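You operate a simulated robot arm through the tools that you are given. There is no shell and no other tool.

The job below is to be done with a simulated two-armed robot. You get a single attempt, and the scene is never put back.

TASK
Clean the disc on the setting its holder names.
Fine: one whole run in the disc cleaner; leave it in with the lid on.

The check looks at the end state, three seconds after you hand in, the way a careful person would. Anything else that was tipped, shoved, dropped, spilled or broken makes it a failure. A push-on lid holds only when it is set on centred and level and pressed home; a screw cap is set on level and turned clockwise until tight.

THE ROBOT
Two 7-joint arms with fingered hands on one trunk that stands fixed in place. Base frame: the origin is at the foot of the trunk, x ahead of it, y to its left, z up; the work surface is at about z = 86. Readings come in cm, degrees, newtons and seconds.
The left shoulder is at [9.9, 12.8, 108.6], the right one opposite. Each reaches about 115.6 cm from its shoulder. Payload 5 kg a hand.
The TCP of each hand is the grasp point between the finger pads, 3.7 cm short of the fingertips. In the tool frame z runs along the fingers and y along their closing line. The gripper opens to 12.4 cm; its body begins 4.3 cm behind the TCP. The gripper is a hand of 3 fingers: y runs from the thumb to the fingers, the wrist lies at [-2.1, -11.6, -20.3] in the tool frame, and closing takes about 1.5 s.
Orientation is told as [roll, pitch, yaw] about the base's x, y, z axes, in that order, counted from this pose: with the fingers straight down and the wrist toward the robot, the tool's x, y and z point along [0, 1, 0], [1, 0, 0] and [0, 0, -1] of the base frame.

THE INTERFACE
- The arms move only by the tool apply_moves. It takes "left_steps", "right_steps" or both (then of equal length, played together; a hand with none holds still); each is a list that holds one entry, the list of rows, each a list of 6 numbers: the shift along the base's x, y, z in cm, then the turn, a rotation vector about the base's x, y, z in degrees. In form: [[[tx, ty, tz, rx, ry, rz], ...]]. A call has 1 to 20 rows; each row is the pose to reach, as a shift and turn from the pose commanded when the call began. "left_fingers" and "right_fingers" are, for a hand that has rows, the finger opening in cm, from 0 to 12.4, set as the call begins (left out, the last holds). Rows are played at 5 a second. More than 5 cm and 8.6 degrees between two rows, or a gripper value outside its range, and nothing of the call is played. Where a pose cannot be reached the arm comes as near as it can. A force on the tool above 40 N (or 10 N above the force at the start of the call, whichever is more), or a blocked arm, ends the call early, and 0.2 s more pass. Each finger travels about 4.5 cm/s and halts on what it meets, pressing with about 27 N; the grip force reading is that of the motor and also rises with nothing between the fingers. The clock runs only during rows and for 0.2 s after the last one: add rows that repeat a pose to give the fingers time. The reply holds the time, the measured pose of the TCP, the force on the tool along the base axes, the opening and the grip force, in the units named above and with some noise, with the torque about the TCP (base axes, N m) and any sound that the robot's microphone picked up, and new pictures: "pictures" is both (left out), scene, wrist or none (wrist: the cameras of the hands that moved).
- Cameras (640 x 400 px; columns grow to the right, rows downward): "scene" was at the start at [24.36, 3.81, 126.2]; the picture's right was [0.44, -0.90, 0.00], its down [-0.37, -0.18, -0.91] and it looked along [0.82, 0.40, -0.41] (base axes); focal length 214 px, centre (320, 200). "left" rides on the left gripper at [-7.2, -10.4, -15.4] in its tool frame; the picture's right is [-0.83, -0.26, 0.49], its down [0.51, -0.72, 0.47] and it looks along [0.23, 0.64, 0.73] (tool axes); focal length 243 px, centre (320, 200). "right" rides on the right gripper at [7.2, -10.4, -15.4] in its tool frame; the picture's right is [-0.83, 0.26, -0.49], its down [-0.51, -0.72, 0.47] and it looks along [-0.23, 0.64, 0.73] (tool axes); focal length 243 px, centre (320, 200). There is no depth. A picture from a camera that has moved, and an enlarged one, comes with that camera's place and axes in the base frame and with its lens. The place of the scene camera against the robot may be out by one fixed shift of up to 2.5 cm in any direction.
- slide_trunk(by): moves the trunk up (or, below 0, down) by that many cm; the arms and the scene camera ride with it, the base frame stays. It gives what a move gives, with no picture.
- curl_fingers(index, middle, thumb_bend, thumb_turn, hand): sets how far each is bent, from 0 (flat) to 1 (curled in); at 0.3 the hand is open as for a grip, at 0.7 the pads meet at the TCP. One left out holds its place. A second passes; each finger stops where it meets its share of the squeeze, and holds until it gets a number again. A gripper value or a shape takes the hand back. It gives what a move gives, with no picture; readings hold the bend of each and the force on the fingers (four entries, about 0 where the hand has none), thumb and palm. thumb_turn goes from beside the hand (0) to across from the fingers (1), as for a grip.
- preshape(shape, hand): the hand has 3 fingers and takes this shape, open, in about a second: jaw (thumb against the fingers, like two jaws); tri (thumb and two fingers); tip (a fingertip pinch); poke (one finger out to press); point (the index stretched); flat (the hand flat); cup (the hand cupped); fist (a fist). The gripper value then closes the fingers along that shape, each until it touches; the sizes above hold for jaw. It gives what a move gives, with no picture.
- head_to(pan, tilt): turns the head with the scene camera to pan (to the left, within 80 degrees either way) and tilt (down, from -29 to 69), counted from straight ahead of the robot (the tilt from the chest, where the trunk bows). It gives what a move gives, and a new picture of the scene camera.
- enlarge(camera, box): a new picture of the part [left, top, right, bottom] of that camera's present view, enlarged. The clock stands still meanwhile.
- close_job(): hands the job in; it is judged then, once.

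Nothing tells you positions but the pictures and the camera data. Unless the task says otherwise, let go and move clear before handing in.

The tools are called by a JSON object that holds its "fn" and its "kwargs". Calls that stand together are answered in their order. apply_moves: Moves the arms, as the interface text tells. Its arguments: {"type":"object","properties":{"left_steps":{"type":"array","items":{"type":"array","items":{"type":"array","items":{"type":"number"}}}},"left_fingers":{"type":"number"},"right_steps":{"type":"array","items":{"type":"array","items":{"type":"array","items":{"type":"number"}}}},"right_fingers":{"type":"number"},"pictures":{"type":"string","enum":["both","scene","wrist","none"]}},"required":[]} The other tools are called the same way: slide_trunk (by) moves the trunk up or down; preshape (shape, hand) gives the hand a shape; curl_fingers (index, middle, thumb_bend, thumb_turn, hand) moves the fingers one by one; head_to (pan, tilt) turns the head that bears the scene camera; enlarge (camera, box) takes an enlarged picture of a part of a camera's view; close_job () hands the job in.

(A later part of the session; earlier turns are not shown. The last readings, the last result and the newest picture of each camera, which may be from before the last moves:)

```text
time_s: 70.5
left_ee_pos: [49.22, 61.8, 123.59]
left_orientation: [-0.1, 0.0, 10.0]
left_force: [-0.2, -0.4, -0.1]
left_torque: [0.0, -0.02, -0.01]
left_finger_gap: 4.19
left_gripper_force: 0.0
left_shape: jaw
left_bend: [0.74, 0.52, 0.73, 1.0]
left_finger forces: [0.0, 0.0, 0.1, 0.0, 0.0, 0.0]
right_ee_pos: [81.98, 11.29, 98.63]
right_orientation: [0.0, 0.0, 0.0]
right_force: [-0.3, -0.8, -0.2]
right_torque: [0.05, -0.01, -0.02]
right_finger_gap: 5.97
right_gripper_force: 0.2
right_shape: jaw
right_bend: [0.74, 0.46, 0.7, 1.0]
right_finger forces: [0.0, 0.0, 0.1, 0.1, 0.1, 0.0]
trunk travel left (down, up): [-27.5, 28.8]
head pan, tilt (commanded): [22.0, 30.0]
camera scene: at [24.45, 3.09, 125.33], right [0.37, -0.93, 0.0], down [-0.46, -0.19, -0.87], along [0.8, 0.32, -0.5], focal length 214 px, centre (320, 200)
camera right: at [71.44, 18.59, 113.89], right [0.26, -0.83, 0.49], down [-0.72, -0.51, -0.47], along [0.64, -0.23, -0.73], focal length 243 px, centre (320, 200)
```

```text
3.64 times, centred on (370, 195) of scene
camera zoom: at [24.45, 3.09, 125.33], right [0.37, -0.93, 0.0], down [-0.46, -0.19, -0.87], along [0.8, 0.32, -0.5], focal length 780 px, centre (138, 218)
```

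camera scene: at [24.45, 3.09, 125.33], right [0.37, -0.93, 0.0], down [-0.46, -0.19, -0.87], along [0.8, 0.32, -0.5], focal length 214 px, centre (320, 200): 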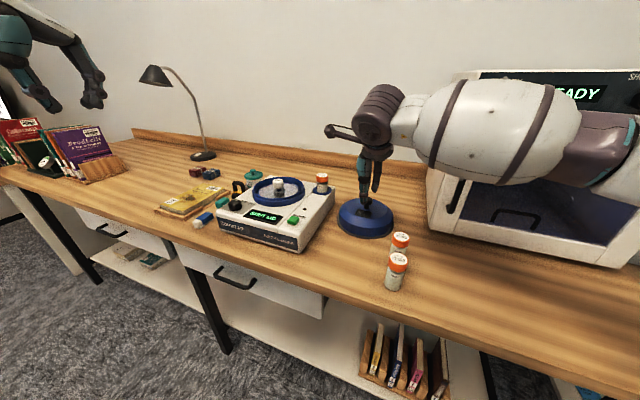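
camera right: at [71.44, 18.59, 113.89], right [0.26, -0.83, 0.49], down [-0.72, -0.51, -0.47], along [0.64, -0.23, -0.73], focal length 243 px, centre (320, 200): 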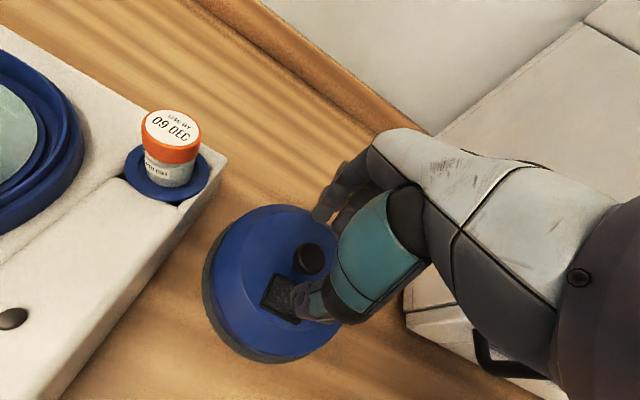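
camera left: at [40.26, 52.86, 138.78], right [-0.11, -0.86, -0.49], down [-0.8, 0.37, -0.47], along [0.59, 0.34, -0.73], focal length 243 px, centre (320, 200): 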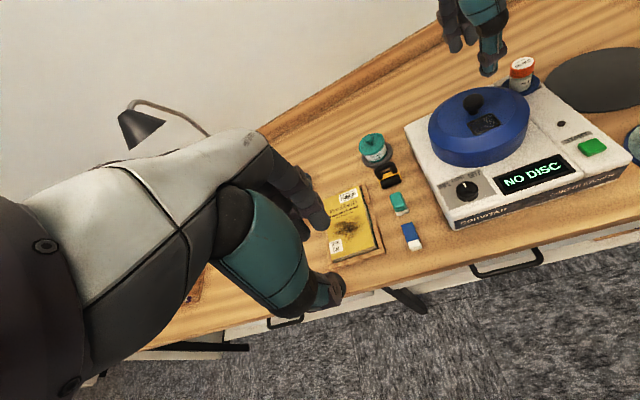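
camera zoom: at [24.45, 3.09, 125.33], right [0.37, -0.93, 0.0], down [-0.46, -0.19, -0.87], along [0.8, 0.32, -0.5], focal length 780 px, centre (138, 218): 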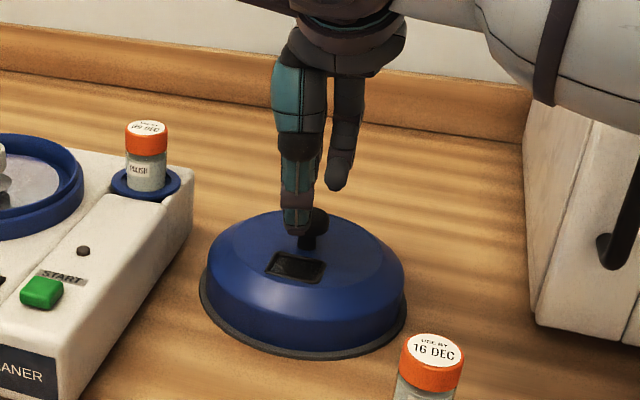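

The knob lines up. I'll descend to the earlier grip height and close on the lid knob.

{"fn": "apply_moves", "kwargs": {"right_steps": [[[0, 0, -1, 0, 0, 0], [0, 0, -2, 0, 0, 0], [0, 0, -2.7, 0, 0, 0], [0, 0, -3.05, 0, 0, 0], [0, 0, -3.05, 0, 0, 0]]], "right_fingers": 6, "pictures": "none"}}

{"fn": "apply_moves", "kwargs": {"right_steps": [[[0, 0, 0, 0, 0, 0], [0, 0, 0, 0, 0, 0], [0, 0, 0, 0, 0, 0], [0, 0, 0, 0, 0, 0], [0, 0, 0, 0, 0, 0], [0, 0, 0, 0, 0, 0]]], "right_fingers": 0.5, "pictures": "wrist"}}

{"fn": "enlarge", "kwargs": {"camera": "right", "box": [220, 150, 440, 330]}}

{"fn": "enlarge", "kwargs": {"camera": "scene", "box": [320, 140, 420, 250]}}

```text
time_s: 71.7
left_ee_pos: [49.2, 61.79, 123.62]
left_orientation: [0.1, -0.1, 10.0]
left_force: [-0.4, 0.0, 0.1]
left_torque: [0.01, 0.0, 0.01]
left_finger_gap: 4.15
left_gripper_force: 0.0
left_shape: jaw
left_bend: [0.74, 0.52, 0.73, 1.0]
left_finger forces: [0.0, 0.0, 0.0, 0.0, 0.1, 0.0]
right_ee_pos: [81.92, 11.41, 95.56]
right_orientation: [0.1, 0.0, -0.2]
right_force: [-0.6, -0.1, -0.2]
right_torque: [-0.03, 0.0, -0.01]
right_finger_gap: 5.97
right_gripper_force: 0.1
right_shape: jaw
right_bend: [0.74, 0.46, 0.7, 1.0]
right_finger forces: [0.0, 0.1, 0.0, 0.0, 0.0, 0.0]
trunk travel left (down, up): [-27.5, 28.8]
head pan, tilt (commanded): [22.0, 30.0]
```

```text
time_s: 73.1
left_ee_pos: [49.23, 61.82, 123.6]
left_orientation: [0.0, 0.0, 9.9]
left_force: [0.4, -0.4, 0.0]
left_torque: [0.01, -0.03, -0.01]
left_finger_gap: 4.18
left_gripper_force: 0.2
left_shape: jaw
left_bend: [0.74, 0.52, 0.73, 1.0]
left_finger forces: [0.1, 0.0, 0.0, 0.0, 0.0, 0.0]
right_ee_pos: [82.03, 11.38, 95.52]
right_orientation: [-0.1, -0.1, 0.0]
right_force: [-0.9, -0.7, -0.1]
right_torque: [0.03, 0.09, 0.0]
right_finger_gap: 2.25
right_gripper_force: 26.8
right_shape: jaw
right_bend: [0.73, 0.6, 0.76, 1.0]
right_finger forces: [12.5, 6.4, 0.1, 0.0, 18.6, 0.1]
trunk travel left (down, up): [-27.5, 28.8]
head pan, tilt (commanded): [22.0, 30.0]
camera right: at [71.49, 18.64, 110.7], right [0.26, -0.83, 0.49], down [-0.72, -0.51, -0.47], along [0.64, -0.23, -0.73], focal length 243 px, centre (320, 200)
```

right: 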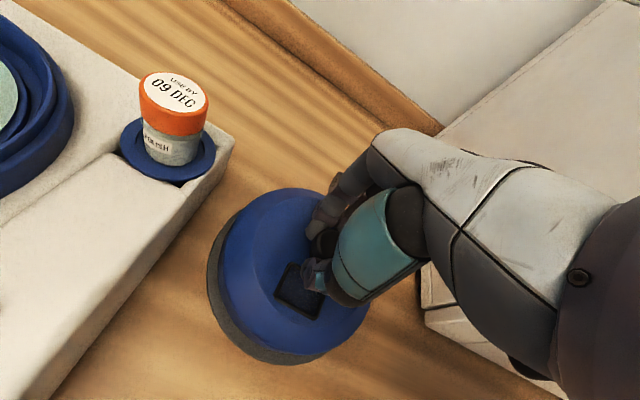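

```text
2.22 times, centred on (330, 240) of right
camera zoom: at [71.49, 18.64, 110.7], right [0.26, -0.83, 0.49], down [-0.72, -0.51, -0.47], along [0.64, -0.23, -0.73], focal length 539 px, centre (298, 111)
```

zoom: 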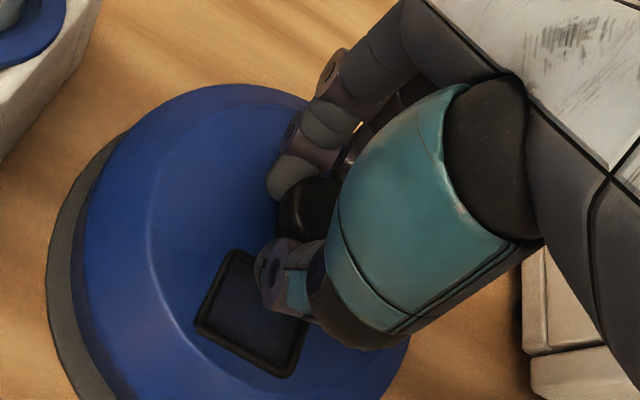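

```text
3.64 times, centred on (370, 195) of scene
camera zoom: at [24.48, 3.11, 125.32], right [0.37, -0.93, 0.0], down [-0.46, -0.19, -0.87], along [0.8, 0.32, -0.5], focal length 780 px, centre (138, 218)
```

zoom: 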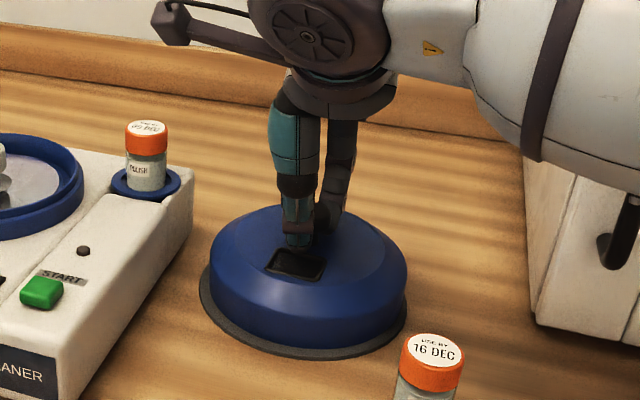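

Gripped. I'll lift a few cm and check that the lid hangs level.

{"fn": "apply_moves", "kwargs": {"right_steps": [[[0, 0, 0.5, 0, 0, 0], [0, 0, 1.5, 0, 0, 0], [0, 0, 3, 0, 0, 0], [0, 0, 5, 0, 0, 0], [0, 0, 5, 0, 0, 0]]], "pictures": "both"}}

{"fn": "enlarge", "kwargs": {"camera": "scene", "box": [320, 140, 420, 250]}}

{"fn": "enlarge", "kwargs": {"camera": "left", "box": [520, 0, 640, 130]}}

{"fn": "enlarge", "kwargs": {"camera": "right", "box": [180, 150, 400, 390]}}

```text
time_s: 74.3
left_ee_pos: [49.33, 61.88, 123.44]
left_orientation: [0.0, -0.1, 10.0]
left_force: [0.0, 0.6, -0.7]
left_torque: [-0.03, 0.02, 0.0]
left_finger_gap: 4.19
left_gripper_force: 0.1
left_shape: jaw
left_bend: [0.74, 0.52, 0.73, 1.0]
left_finger forces: [0.1, 0.0, 0.0, 0.0, 0.1, 0.1]
right_ee_pos: [81.91, 11.37, 100.41]
right_orientation: [0.1, 0.0, 0.0]
right_force: [0.2, 0.2, -1.0]
right_torque: [0.0, 0.0, 0.01]
right_finger_gap: 2.22
right_gripper_force: 27.0
right_shape: jaw
right_bend: [0.73, 0.61, 0.76, 1.0]
right_finger forces: [12.7, 5.8, 0.0, 0.0, 18.8, 0.0]
trunk travel left (down, up): [-27.5, 28.8]
head pan, tilt (commanded): [22.0, 30.0]
camera scene: at [24.53, 3.11, 125.31], right [0.37, -0.93, 0.0], down [-0.46, -0.19, -0.87], along [0.8, 0.32, -0.5], focal length 214 px, centre (320, 200)
camera right: at [71.45, 18.64, 115.72], right [0.26, -0.83, 0.49], down [-0.72, -0.51, -0.47], along [0.64, -0.23, -0.73], focal length 243 px, centre (320, 200)
```

scene: 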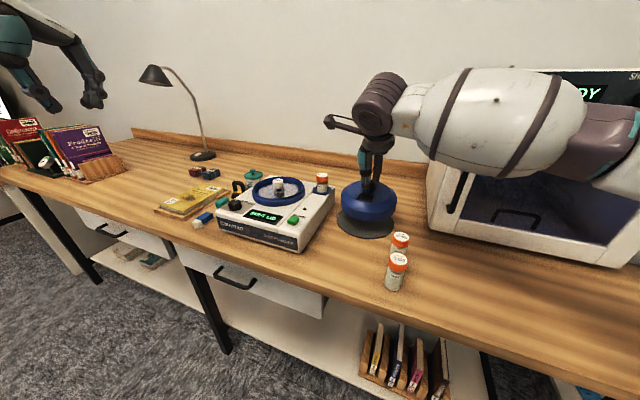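
right: 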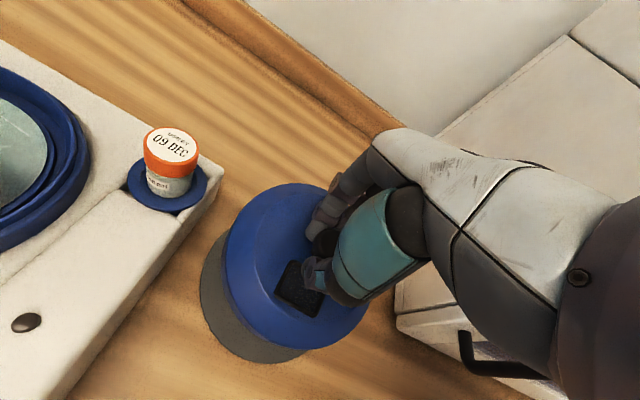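

```text
3.64 times, centred on (370, 195) of scene
camera zoom: at [24.53, 3.11, 125.31], right [0.37, -0.93, 0.0], down [-0.46, -0.19, -0.87], along [0.8, 0.32, -0.5], focal length 780 px, centre (138, 218)
```

zoom: 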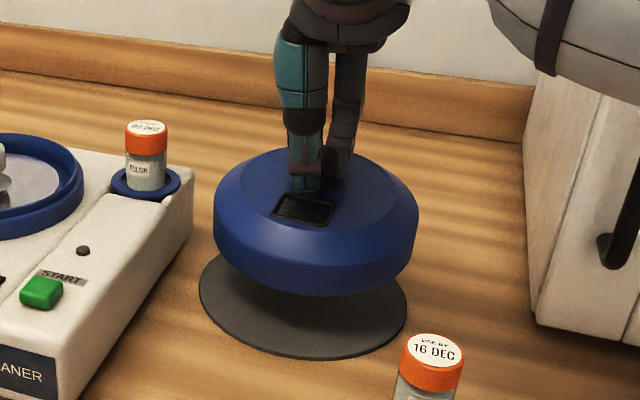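

```text
3.08 times, centred on (580, 65) of left
camera zoom: at [40.35, 52.91, 138.73], right [-0.11, -0.86, -0.49], down [-0.8, 0.37, -0.47], along [0.59, 0.34, -0.73], focal length 746 px, centre (-480, 615)
```

zoom: 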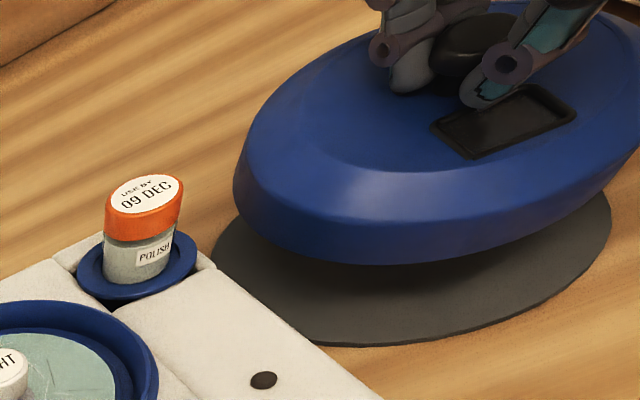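

```text
1.67 times, centred on (290, 270) of right
camera zoom: at [71.45, 18.64, 115.72], right [0.26, -0.83, 0.49], down [-0.72, -0.51, -0.47], along [0.64, -0.23, -0.73], focal length 404 px, centre (370, 83)
```

zoom: 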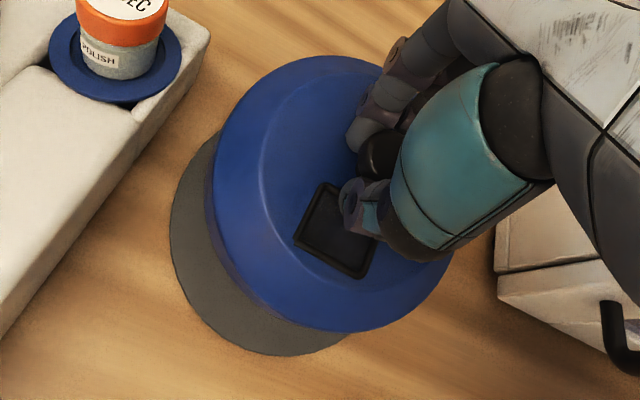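

The lid is up; I want to be sure it's level in the hand before seating it, so I'll zoom in from several views.

{"fn": "enlarge", "kwargs": {"camera": "scene", "box": [335, 170, 405, 240]}}

{"fn": "enlarge", "kwargs": {"camera": "right", "box": [220, 150, 440, 330]}}

{"fn": "enlarge", "kwargs": {"camera": "left", "box": [540, 20, 640, 120]}}

```text
5.71 times, centred on (370, 205) of scene
camera zoom: at [24.53, 3.11, 125.31], right [0.37, -0.93, 0.0], down [-0.46, -0.19, -0.87], along [0.8, 0.32, -0.5], focal length 1226 px, centre (34, 171)
```

zoom: 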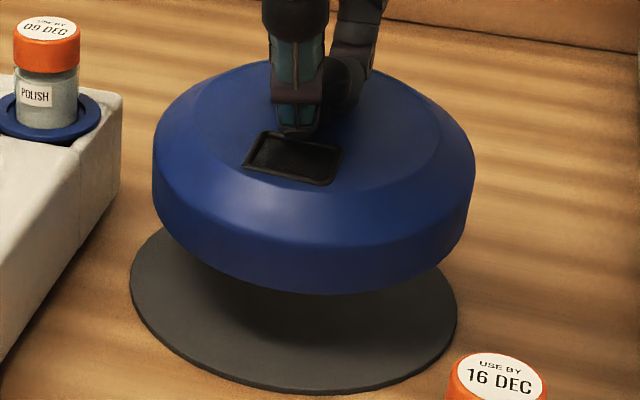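

```text
2.22 times, centred on (330, 240) of right
camera zoom: at [71.45, 18.64, 115.72], right [0.26, -0.83, 0.49], down [-0.72, -0.51, -0.47], along [0.64, -0.23, -0.73], focal length 539 px, centre (298, 111)
```

zoom: 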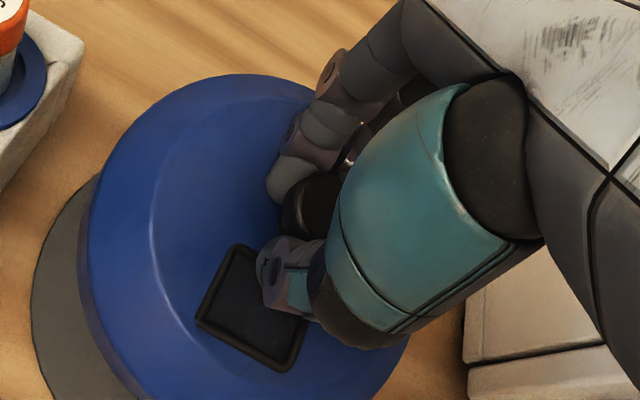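

```text
4.00 times, centred on (590, 70) of left
camera zoom: at [40.35, 52.91, 138.73], right [-0.11, -0.86, -0.49], down [-0.8, 0.37, -0.47], along [0.59, 0.34, -0.73], focal length 970 px, centre (-760, 720)
```

zoom: 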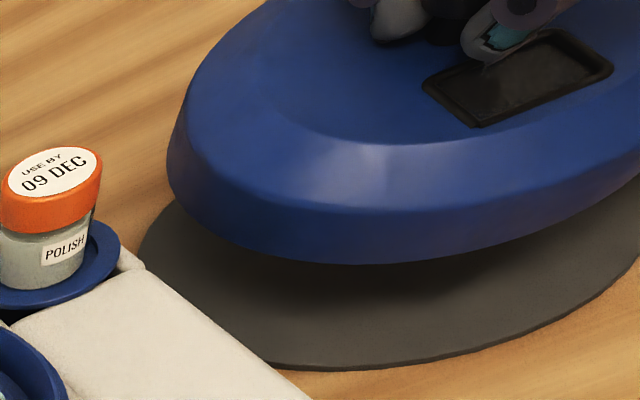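

The lid looks level but sits a bit differently in the fingers (slightly forward and higher). I'll carry it above the bowl, offset for that, and check the centring there.

{"fn": "apply_moves", "kwargs": {"right_steps": [[[0, 0, 4, 0, 0, 0], [0, 0, 8.5, 0, 0, 0], [0, 0.5, 13, 0, 0, 0], [-0.7, 3, 15, 0, 0, 0], [-1.5, 7, 15, 0, 0, 0], [-2.5, 11, 15, 0, 0, 0], [-3.5, 15, 15, 0, 0, 0], [-4.5, 19, 15, 0, 0, 0], [-5.5, 23, 15, 0, 0, 0], [-6.4, 26.5, 15, 0, 0, 0], [-6.4, 26.5, 12, 0, 0, 0], [-6.4, 26.5, 9, 0, 0, 0], [-6.4, 26.5, 7, 0, 0, 0], [-6.4, 26.5, 7, 0, 0, 0]]], "pictures": "both"}}

{"fn": "enlarge", "kwargs": {"camera": "scene", "box": [235, 130, 325, 220]}}

{"fn": "enlarge", "kwargs": {"camera": "left", "box": [410, 50, 550, 190]}}

{"fn": "enlarge", "kwargs": {"camera": "right", "box": [180, 150, 400, 390]}}

```text
time_s: 77.3
left_ee_pos: [49.26, 61.81, 123.57]
left_orientation: [0.0, 0.0, 9.9]
left_force: [0.2, -0.5, -0.1]
left_torque: [0.01, 0.03, -0.01]
left_finger_gap: 4.21
left_gripper_force: 0.1
left_shape: jaw
left_bend: [0.74, 0.52, 0.73, 1.0]
left_finger forces: [0.1, 0.1, 0.0, 0.0, 0.0, 0.1]
right_ee_pos: [75.65, 37.8, 107.47]
right_orientation: [-0.1, -0.1, -0.1]
right_force: [0.4, 0.4, -0.6]
right_torque: [-0.04, -0.04, -0.04]
right_finger_gap: 2.26
right_gripper_force: 26.9
right_shape: jaw
right_bend: [0.73, 0.61, 0.76, 1.0]
right_finger forces: [13.3, 5.8, 0.0, 0.1, 18.3, 0.0]
trunk travel left (down, up): [-27.5, 28.8]
head pan, tilt (commanded): [22.0, 30.0]
camera scene: at [24.47, 3.1, 125.33], right [0.37, -0.93, 0.0], down [-0.46, -0.19, -0.87], along [0.8, 0.32, -0.5], focal length 214 px, centre (320, 200)
camera right: at [65.2, 45.1, 122.67], right [0.26, -0.83, 0.49], down [-0.72, -0.51, -0.47], along [0.64, -0.23, -0.73], focal length 243 px, centre (320, 200)
```

scene: 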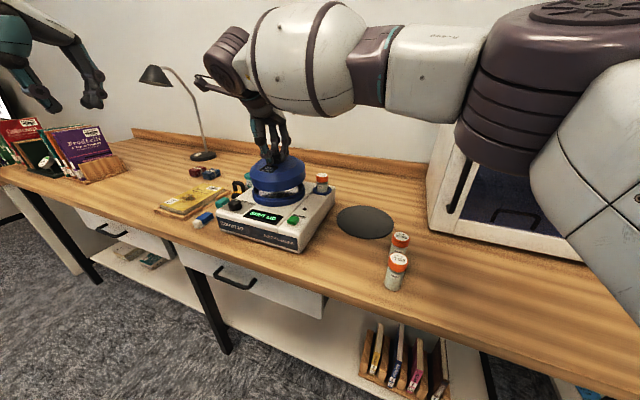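
right: 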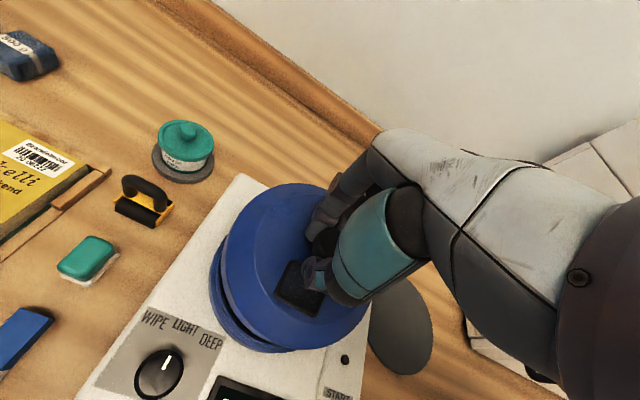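

```text
4.44 times, centred on (280, 175) of scene
camera zoom: at [24.47, 3.1, 125.33], right [0.37, -0.93, 0.0], down [-0.46, -0.19, -0.87], along [0.8, 0.32, -0.5], focal length 953 px, centre (498, 311)
```

zoom: 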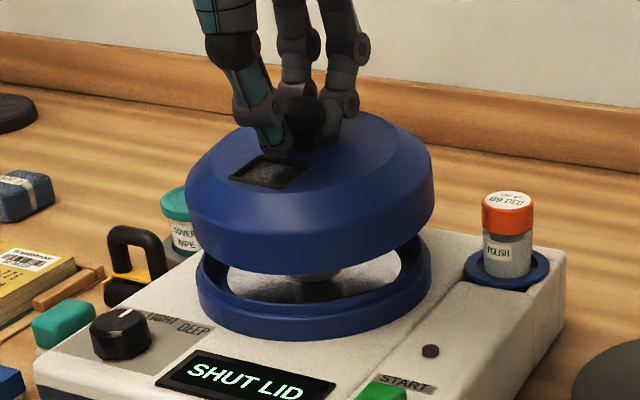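

```text
2.86 times, centred on (480, 120) of left
camera zoom: at [40.28, 52.89, 138.76], right [-0.11, -0.86, -0.49], down [-0.8, 0.37, -0.47], along [0.59, 0.34, -0.73], focal length 693 px, centre (-137, 429)
```

zoom: 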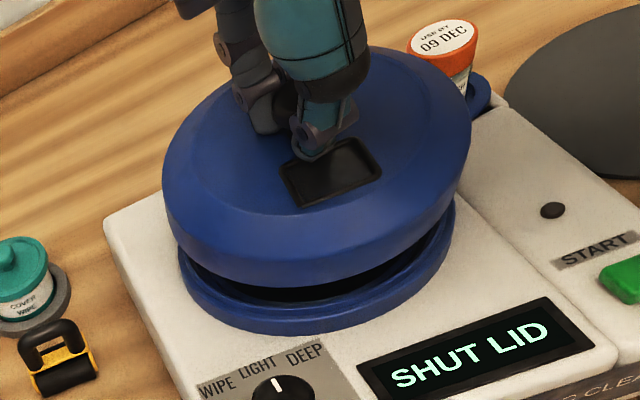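

```text
1.67 times, centred on (290, 270) of right
camera zoom: at [65.2, 45.1, 122.67], right [0.26, -0.83, 0.49], down [-0.72, -0.51, -0.47], along [0.64, -0.23, -0.73], focal length 404 px, centre (370, 83)
```

zoom: 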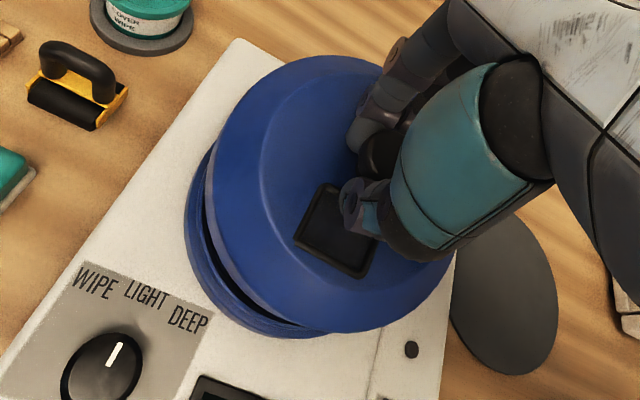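

Now a closer look at the lid's rim for tilt.

{"fn": "enlarge", "kwargs": {"camera": "scene", "box": [270, 160, 340, 205]}}

{"fn": "enlarge", "kwargs": {"camera": "scene", "box": [265, 150, 340, 210]}}

{"fn": "enlarge", "kwargs": {"camera": "left", "box": [430, 60, 530, 150]}}

```text
8.89 times, centred on (305, 182) of scene
camera zoom: at [24.47, 3.1, 125.33], right [0.37, -0.93, 0.0], down [-0.46, -0.19, -0.87], along [0.8, 0.32, -0.5], focal length 1906 px, centre (453, 356)
```

zoom: 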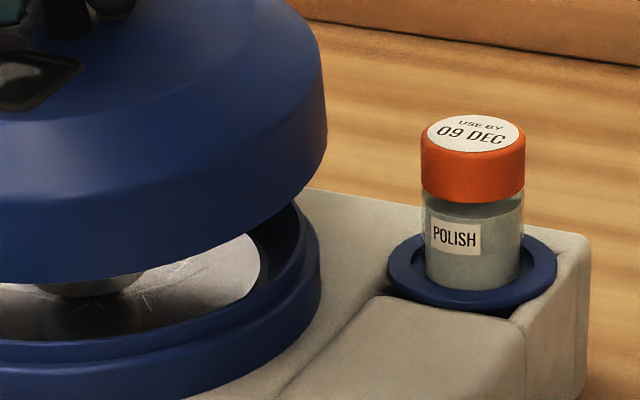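

```text
6.67 times, centred on (302, 180) of scene
camera zoom: at [24.47, 3.1, 125.33], right [0.37, -0.93, 0.0], down [-0.46, -0.19, -0.87], along [0.8, 0.32, -0.5], focal length 1430 px, centre (437, 333)
```

zoom: 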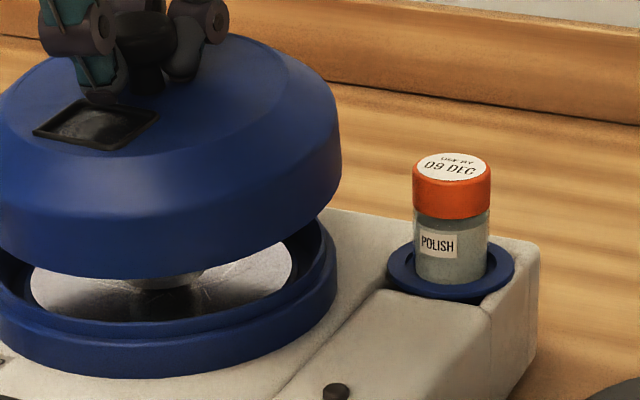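

```text
4.44 times, centred on (480, 105) of left
camera zoom: at [40.28, 52.89, 138.76], right [-0.11, -0.86, -0.49], down [-0.8, 0.37, -0.47], along [0.59, 0.34, -0.73], focal length 1078 px, centre (-391, 622)
```

zoom: 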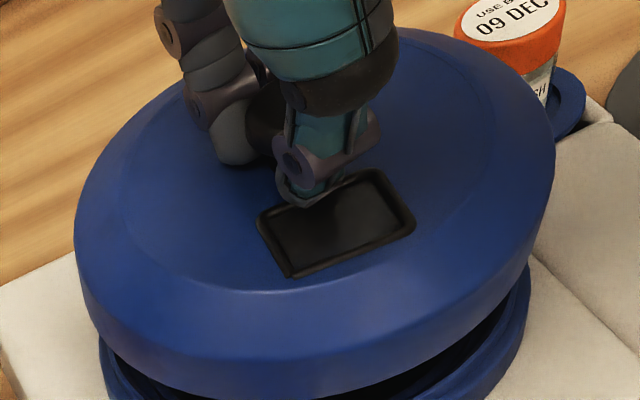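

I'll centre the head camera on the lid so tilt and offset show symmetrically.

{"fn": "head_to", "kwargs": {"pan": 34, "tilt": 22}}

{"fn": "enlarge", "kwargs": {"camera": "scene", "box": [275, 155, 365, 245]}}

```text
time_s: 78.0
left_ee_pos: [49.26, 61.87, 123.56]
left_orientation: [0.1, 0.0, 10.0]
left_force: [0.7, 0.5, -0.3]
left_torque: [0.04, 0.03, -0.02]
left_finger_gap: 4.2
left_gripper_force: 0.0
left_shape: jaw
left_bend: [0.74, 0.52, 0.73, 1.0]
left_finger forces: [0.0, 0.0, 0.0, 0.1, 0.1, 0.0]
right_ee_pos: [75.78, 38.0, 107.33]
right_orientation: [-0.1, -0.2, -0.1]
right_force: [0.1, 0.0, -1.9]
right_torque: [0.01, 0.02, 0.01]
right_finger_gap: 2.23
right_gripper_force: 27.0
right_shape: jaw
right_bend: [0.73, 0.61, 0.76, 1.0]
right_finger forces: [13.3, 5.8, 0.1, 0.0, 18.2, 0.0]
trunk travel left (down, up): [-27.5, 28.8]
head pan, tilt (commanded): [34.0, 22.0]
camera scene: at [23.81, 4.92, 126.6], right [0.56, -0.83, 0.0], down [-0.31, -0.21, -0.93], along [0.77, 0.52, -0.38], focal length 214 px, centre (320, 200)
```

scene: 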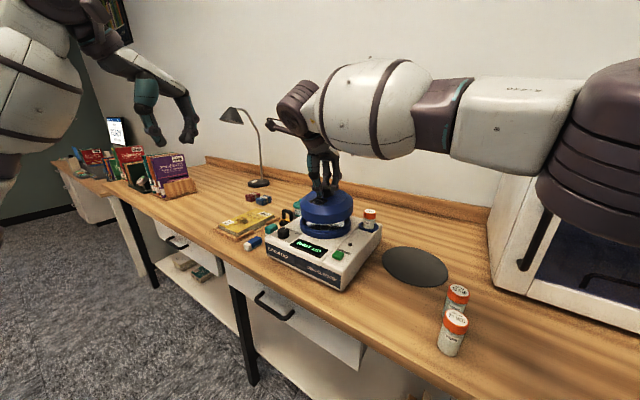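

```text
4.44 times, centred on (320, 200) of scene
camera zoom: at [23.81, 4.92, 126.6], right [0.56, -0.83, 0.0], down [-0.31, -0.21, -0.93], along [0.77, 0.52, -0.38], focal length 953 px, centre (320, 200)
```

zoom: 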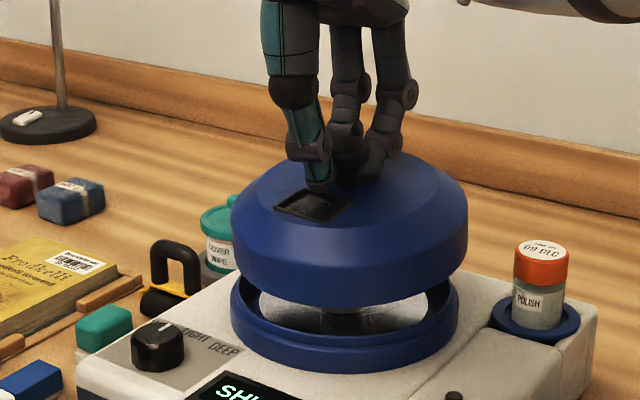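

The lid looks level and about 0.3 cm off toward the back right. I'll correct a bit and lower closer for a finer check.

{"fn": "apply_moves", "kwargs": {"right_steps": [[[-0.2, 0.2, -0.6, 0, 0, 0], [-0.2, 0.2, -1.2, 0, 0, 0], [-0.2, 0.2, -1.8, 0, 0, 0], [-0.2, 0.2, -1.8, 0, 0, 0]]], "pictures": "both"}}

{"fn": "enlarge", "kwargs": {"camera": "scene", "box": [290, 180, 360, 245]}}

{"fn": "enlarge", "kwargs": {"camera": "left", "box": [420, 60, 540, 180]}}

{"fn": "enlarge", "kwargs": {"camera": "right", "box": [190, 160, 390, 370]}}

```text
time_s: 79.0
left_ee_pos: [49.22, 61.77, 123.58]
left_orientation: [0.0, 0.0, 10.0]
left_force: [0.7, 0.1, -0.2]
left_torque: [-0.03, 0.01, 0.0]
left_finger_gap: 4.2
left_gripper_force: 0.2
left_shape: jaw
left_bend: [0.74, 0.52, 0.73, 1.0]
left_finger forces: [0.0, 0.1, 0.0, 0.1, 0.0, 0.0]
right_ee_pos: [75.54, 38.18, 105.67]
right_orientation: [0.1, 0.0, -0.1]
right_force: [-0.3, 0.0, -1.6]
right_torque: [0.03, 0.01, -0.03]
right_finger_gap: 2.25
right_gripper_force: 27.1
right_shape: jaw
right_bend: [0.73, 0.61, 0.76, 1.0]
right_finger forces: [13.4, 5.7, 0.0, 0.0, 18.3, 0.1]
trunk travel left (down, up): [-27.5, 28.8]
head pan, tilt (commanded): [34.0, 22.0]
camera scene: at [23.79, 4.91, 126.6], right [0.56, -0.83, 0.0], down [-0.31, -0.21, -0.93], along [0.77, 0.52, -0.37], focal length 214 px, centre (320, 200)
camera right: at [64.96, 45.37, 120.87], right [0.26, -0.83, 0.49], down [-0.72, -0.51, -0.47], along [0.64, -0.23, -0.73], focal length 243 px, centre (320, 200)
```

scene: 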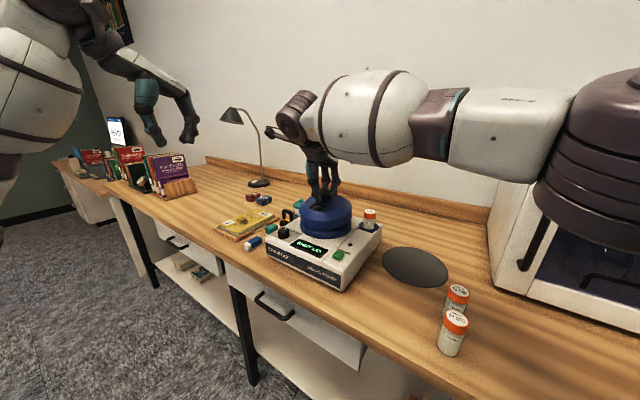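
right: 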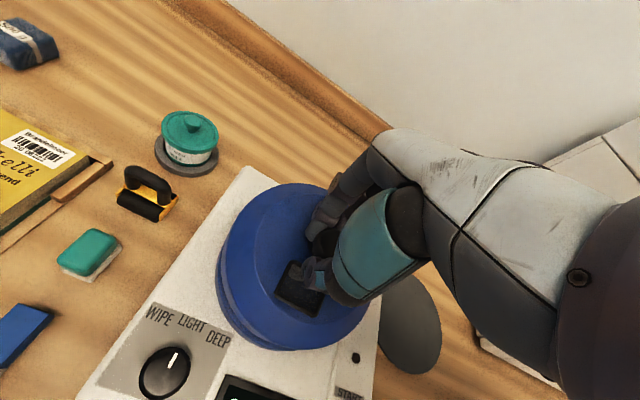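

```text
6.15 times, centred on (325, 212) of scene
camera zoom: at [23.79, 4.91, 126.6], right [0.56, -0.83, 0.0], down [-0.31, -0.21, -0.93], along [0.77, 0.52, -0.37], focal length 1320 px, centre (289, 123)
```

zoom: 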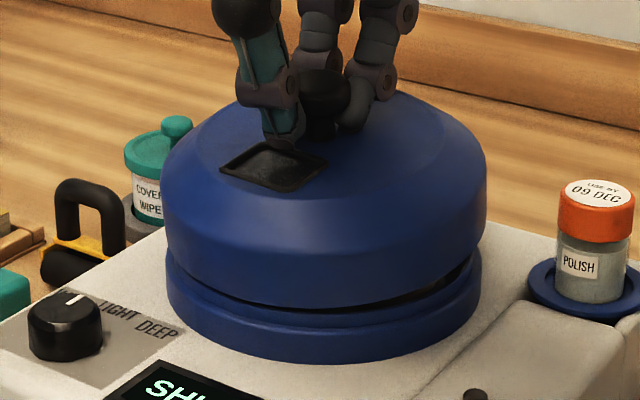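

```text
3.33 times, centred on (480, 120) of left
camera zoom: at [40.29, 52.91, 138.75], right [-0.11, -0.86, -0.49], down [-0.8, 0.37, -0.47], along [0.59, 0.34, -0.73], focal length 809 px, centre (-213, 467)
```

zoom: 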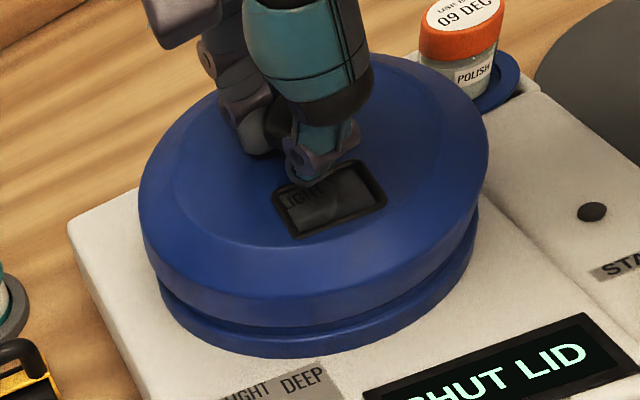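

```text
1.90 times, centred on (290, 265) of right
camera zoom: at [64.96, 45.37, 120.87], right [0.26, -0.83, 0.49], down [-0.72, -0.51, -0.47], along [0.64, -0.23, -0.73], focal length 462 px, centre (377, 76)
```

zoom: 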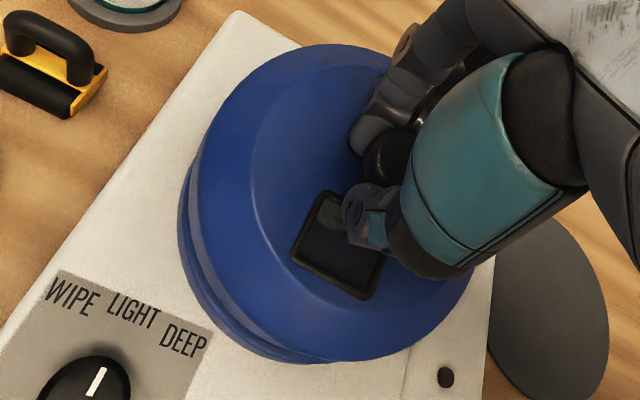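

A gap check shows the lid's right (−y) side a little higher, so it is tilted about 3°. I'll zoom in on the gap to measure it.

{"fn": "enlarge", "kwargs": {"camera": "scene", "box": [295, 215, 330, 240]}}

{"fn": "enlarge", "kwargs": {"camera": "scene", "box": [325, 210, 360, 240]}}

{"fn": "enlarge", "kwargs": {"camera": "left", "box": [425, 110, 485, 160]}}

{"fn": "enlarge", "kwargs": {"camera": "left", "box": [480, 100, 540, 150]}}

{"fn": "enlarge", "kwargs": {"camera": "right", "box": [205, 220, 305, 360]}}

```text
16.00 times, centred on (312, 228) of scene
camera zoom: at [23.79, 4.91, 126.6], right [0.56, -0.83, 0.0], down [-0.31, -0.21, -0.93], along [0.77, 0.52, -0.37], focal length 3432 px, centre (440, -240)
```

zoom: 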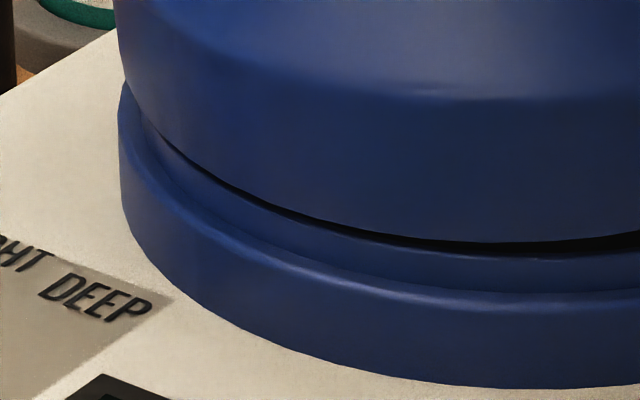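

```text
13.33 times, centred on (342, 225) of scene
camera zoom: at [23.79, 4.91, 126.6], right [0.56, -0.83, 0.0], down [-0.31, -0.21, -0.93], along [0.77, 0.52, -0.37], focal length 2860 px, centre (20, -133)
```

zoom: 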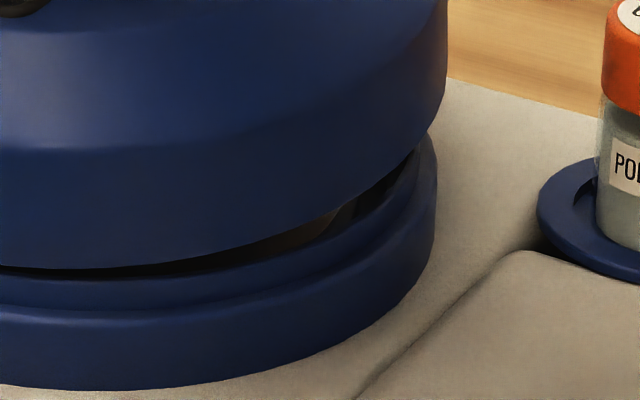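

```text
8.00 times, centred on (455, 135) of left
camera zoom: at [40.29, 52.91, 138.75], right [-0.11, -0.86, -0.49], down [-0.8, 0.37, -0.47], along [0.59, 0.34, -0.73], focal length 1941 px, centre (-760, 720)
```

zoom: 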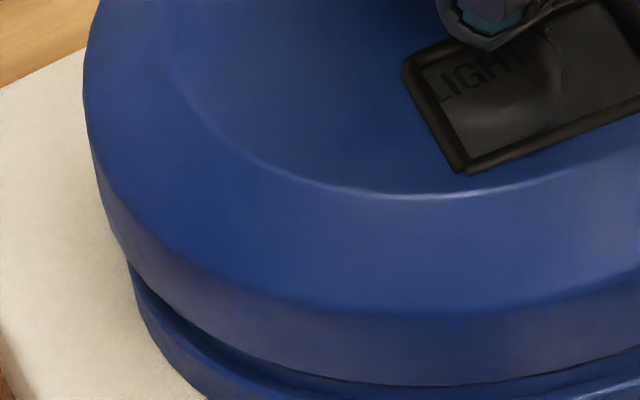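

```text
8.00 times, centred on (510, 125) of left
camera zoom: at [40.29, 52.91, 138.75], right [-0.11, -0.86, -0.49], down [-0.8, 0.37, -0.47], along [0.59, 0.34, -0.73], focal length 1941 px, centre (-1200, 800)
```

zoom: 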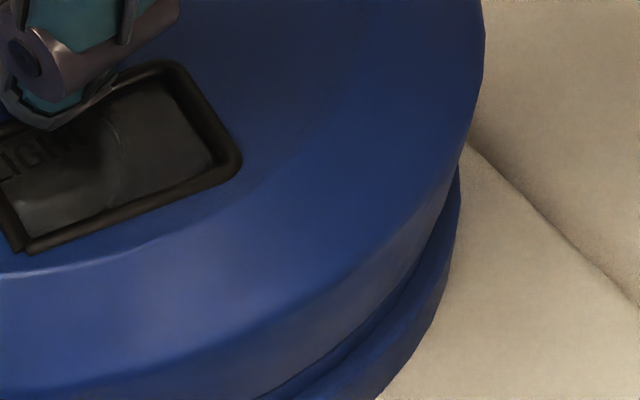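

```text
2.86 times, centred on (255, 290) of right
camera zoom: at [64.96, 45.37, 120.87], right [0.26, -0.83, 0.49], down [-0.72, -0.51, -0.47], along [0.64, -0.23, -0.73], focal length 693 px, centre (506, -57)
```

zoom: 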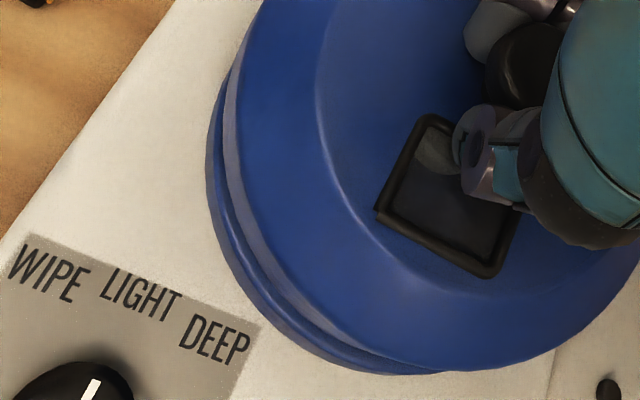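

The lid is centred but its right side sits about 0.6 cm high (2.5°). I'll rotate the hand to level it, compensating the shift, and recheck.

{"fn": "apply_moves", "kwargs": {"right_steps": [[[0.05, -0.2, 0.15, 1.0, 0.7, 0], [0.1, -0.4, 0.3, 2.1, 1.4, 0], [0.1, -0.4, 0.3, 2.1, 1.4, 0]]], "pictures": "wrist"}}

{"fn": "enlarge", "kwargs": {"camera": "scene", "box": [290, 180, 360, 245]}}

{"fn": "enlarge", "kwargs": {"camera": "scene", "box": [295, 215, 330, 240]}}

{"fn": "enlarge", "kwargs": {"camera": "scene", "box": [325, 210, 360, 240]}}

{"fn": "enlarge", "kwargs": {"camera": "left", "box": [420, 60, 540, 180]}}

{"fn": "enlarge", "kwargs": {"camera": "right", "box": [205, 220, 305, 360]}}

```text
time_s: 79.8
left_ee_pos: [49.35, 61.77, 123.56]
left_orientation: [0.1, 0.0, 10.1]
left_force: [0.1, -0.5, 0.3]
left_torque: [-0.01, 0.03, 0.0]
left_finger_gap: 4.22
left_gripper_force: 0.1
left_shape: jaw
left_bend: [0.74, 0.52, 0.73, 1.0]
left_finger forces: [0.1, 0.1, 0.1, 0.0, 0.1, 0.1]
right_ee_pos: [75.57, 37.68, 105.96]
right_orientation: [2.1, 1.3, 0.0]
right_force: [-0.8, -0.6, -1.7]
right_torque: [0.03, 0.01, 0.0]
right_finger_gap: 2.22
right_gripper_force: 26.5
right_shape: jaw
right_bend: [0.73, 0.61, 0.76, 1.0]
right_finger forces: [13.4, 5.8, 0.1, 0.0, 18.3, 0.0]
trunk travel left (down, up): [-27.5, 28.8]
head pan, tilt (commanded): [34.0, 22.0]
camera right: at [65.42, 44.4, 121.73], right [0.27, -0.85, 0.46], down [-0.73, -0.49, -0.47], along [0.62, -0.2, -0.75], focal length 243 px, centre (320, 200)
```

right: 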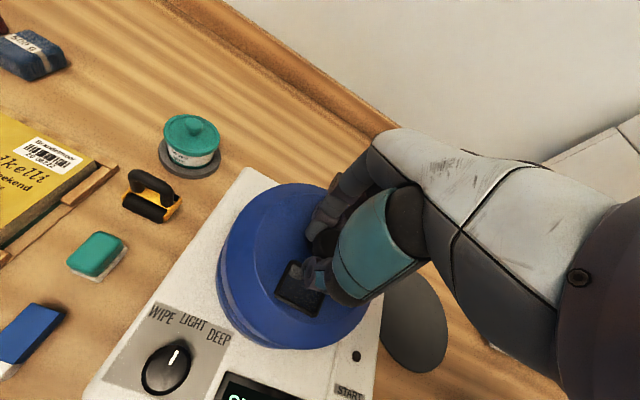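

```text
6.15 times, centred on (325, 212) of scene
camera zoom: at [23.8, 4.93, 126.6], right [0.56, -0.83, 0.0], down [-0.31, -0.21, -0.93], along [0.77, 0.52, -0.37], focal length 1320 px, centre (289, 123)
```

zoom: 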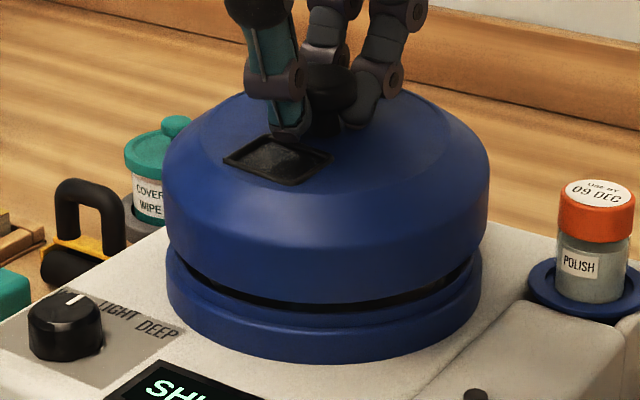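

```text
16.00 times, centred on (312, 228) of scene
camera zoom: at [23.8, 4.93, 126.6], right [0.56, -0.83, 0.0], down [-0.31, -0.21, -0.93], along [0.77, 0.52, -0.37], focal length 3432 px, centre (440, -240)
```

zoom: 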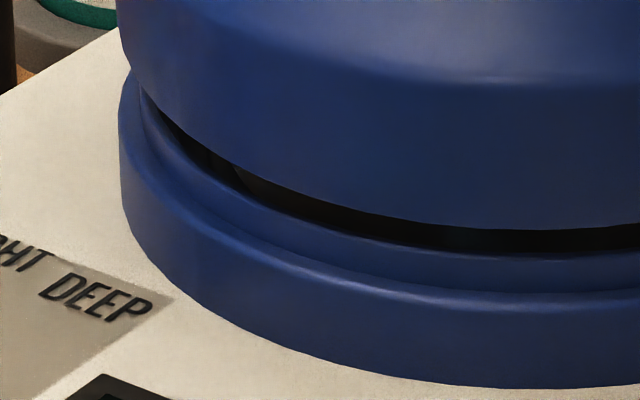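

```text
13.33 times, centred on (342, 225) of scene
camera zoom: at [23.8, 4.93, 126.6], right [0.56, -0.83, 0.0], down [-0.31, -0.21, -0.93], along [0.77, 0.52, -0.37], focal length 2860 px, centre (20, -133)
```

zoom: 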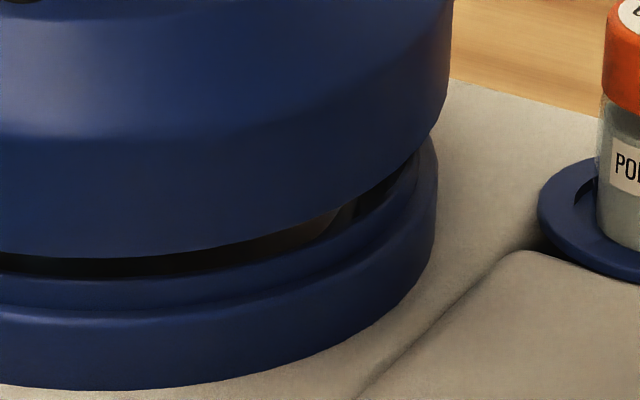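

```text
3.33 times, centred on (480, 120) of left
camera zoom: at [40.3, 52.94, 138.74], right [-0.11, -0.86, -0.49], down [-0.8, 0.37, -0.47], along [0.59, 0.34, -0.73], focal length 809 px, centre (-213, 467)
```

zoom: 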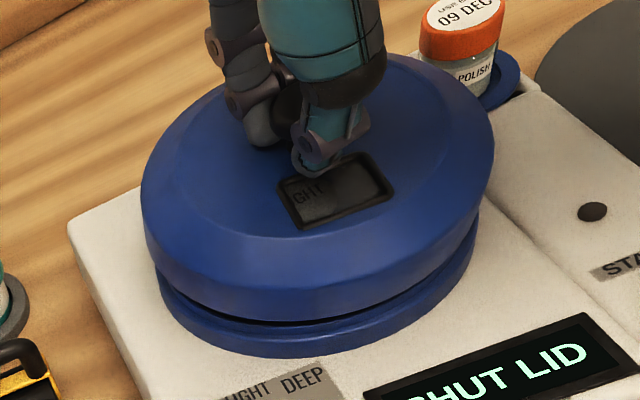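

```text
2.86 times, centred on (255, 290) of right
camera zoom: at [65.42, 44.4, 121.73], right [0.27, -0.85, 0.46], down [-0.73, -0.49, -0.47], along [0.62, -0.2, -0.75], focal length 693 px, centre (506, -57)
```

zoom: 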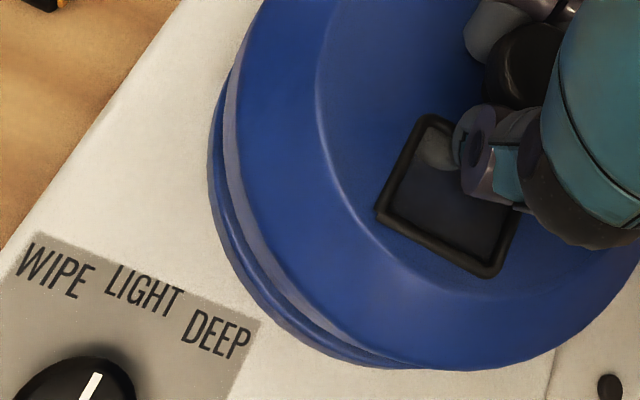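

The gap is now nearly uniform, so the lid is level and centred within about 0.1–0.2 cm. I'll make a small correction and lower to contact.

{"fn": "apply_moves", "kwargs": {"right_steps": [[[-0.1, 0.1, -0.2, 0, 0, 0], [-0.1, 0.1, -0.4, 0.2, 0.15, 0], [-0.1, 0.1, -0.5, 0.3, 0.2, 0], [-0.1, 0.1, -0.5, 0.3, 0.2, 0]]], "pictures": "none"}}

{"fn": "enlarge", "kwargs": {"camera": "scene", "box": [290, 180, 360, 245]}}

{"fn": "enlarge", "kwargs": {"camera": "left", "box": [420, 60, 540, 180]}}

```text
time_s: 80.8
left_ee_pos: [49.39, 61.79, 123.42]
left_orientation: [0.0, 0.0, 10.0]
left_force: [-0.5, 0.3, 0.9]
left_torque: [-0.04, 0.0, 0.02]
left_finger_gap: 4.2
left_gripper_force: 0.1
left_shape: jaw
left_bend: [0.74, 0.52, 0.73, 1.0]
left_finger forces: [0.1, 0.0, 0.0, 0.1, 0.0, 0.0]
right_ee_pos: [75.47, 37.8, 105.43]
right_orientation: [2.4, 1.4, -0.1]
right_force: [0.0, -0.5, -0.7]
right_torque: [-0.01, 0.02, -0.04]
right_finger_gap: 2.24
right_gripper_force: 27.3
right_shape: jaw
right_bend: [0.73, 0.61, 0.76, 1.0]
right_finger forces: [13.6, 5.8, 0.0, 0.0, 18.2, 0.0]
trunk travel left (down, up): [-27.5, 28.8]
head pan, tilt (commanded): [34.0, 22.0]
```

```text
6.15 times, centred on (325, 212) of scene
camera zoom: at [23.8, 4.92, 126.6], right [0.56, -0.83, 0.0], down [-0.31, -0.21, -0.93], along [0.77, 0.52, -0.37], focal length 1320 px, centre (289, 123)
```

zoom: 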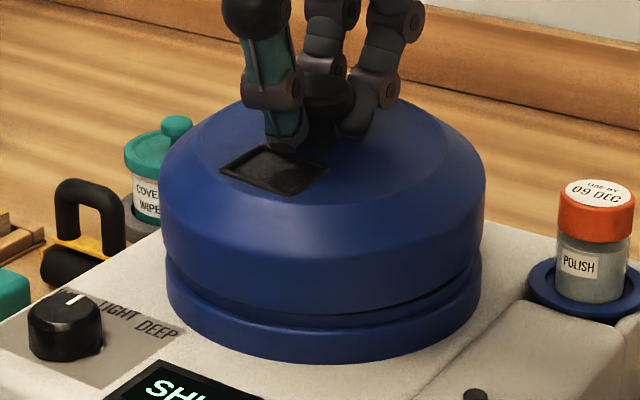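

```text
3.33 times, centred on (480, 120) of left
camera zoom: at [40.3, 52.92, 138.74], right [-0.11, -0.86, -0.49], down [-0.8, 0.37, -0.47], along [0.59, 0.34, -0.73], focal length 809 px, centre (-213, 467)
```

zoom: 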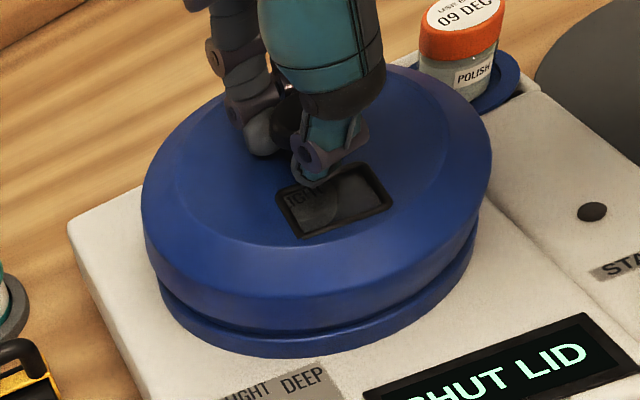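

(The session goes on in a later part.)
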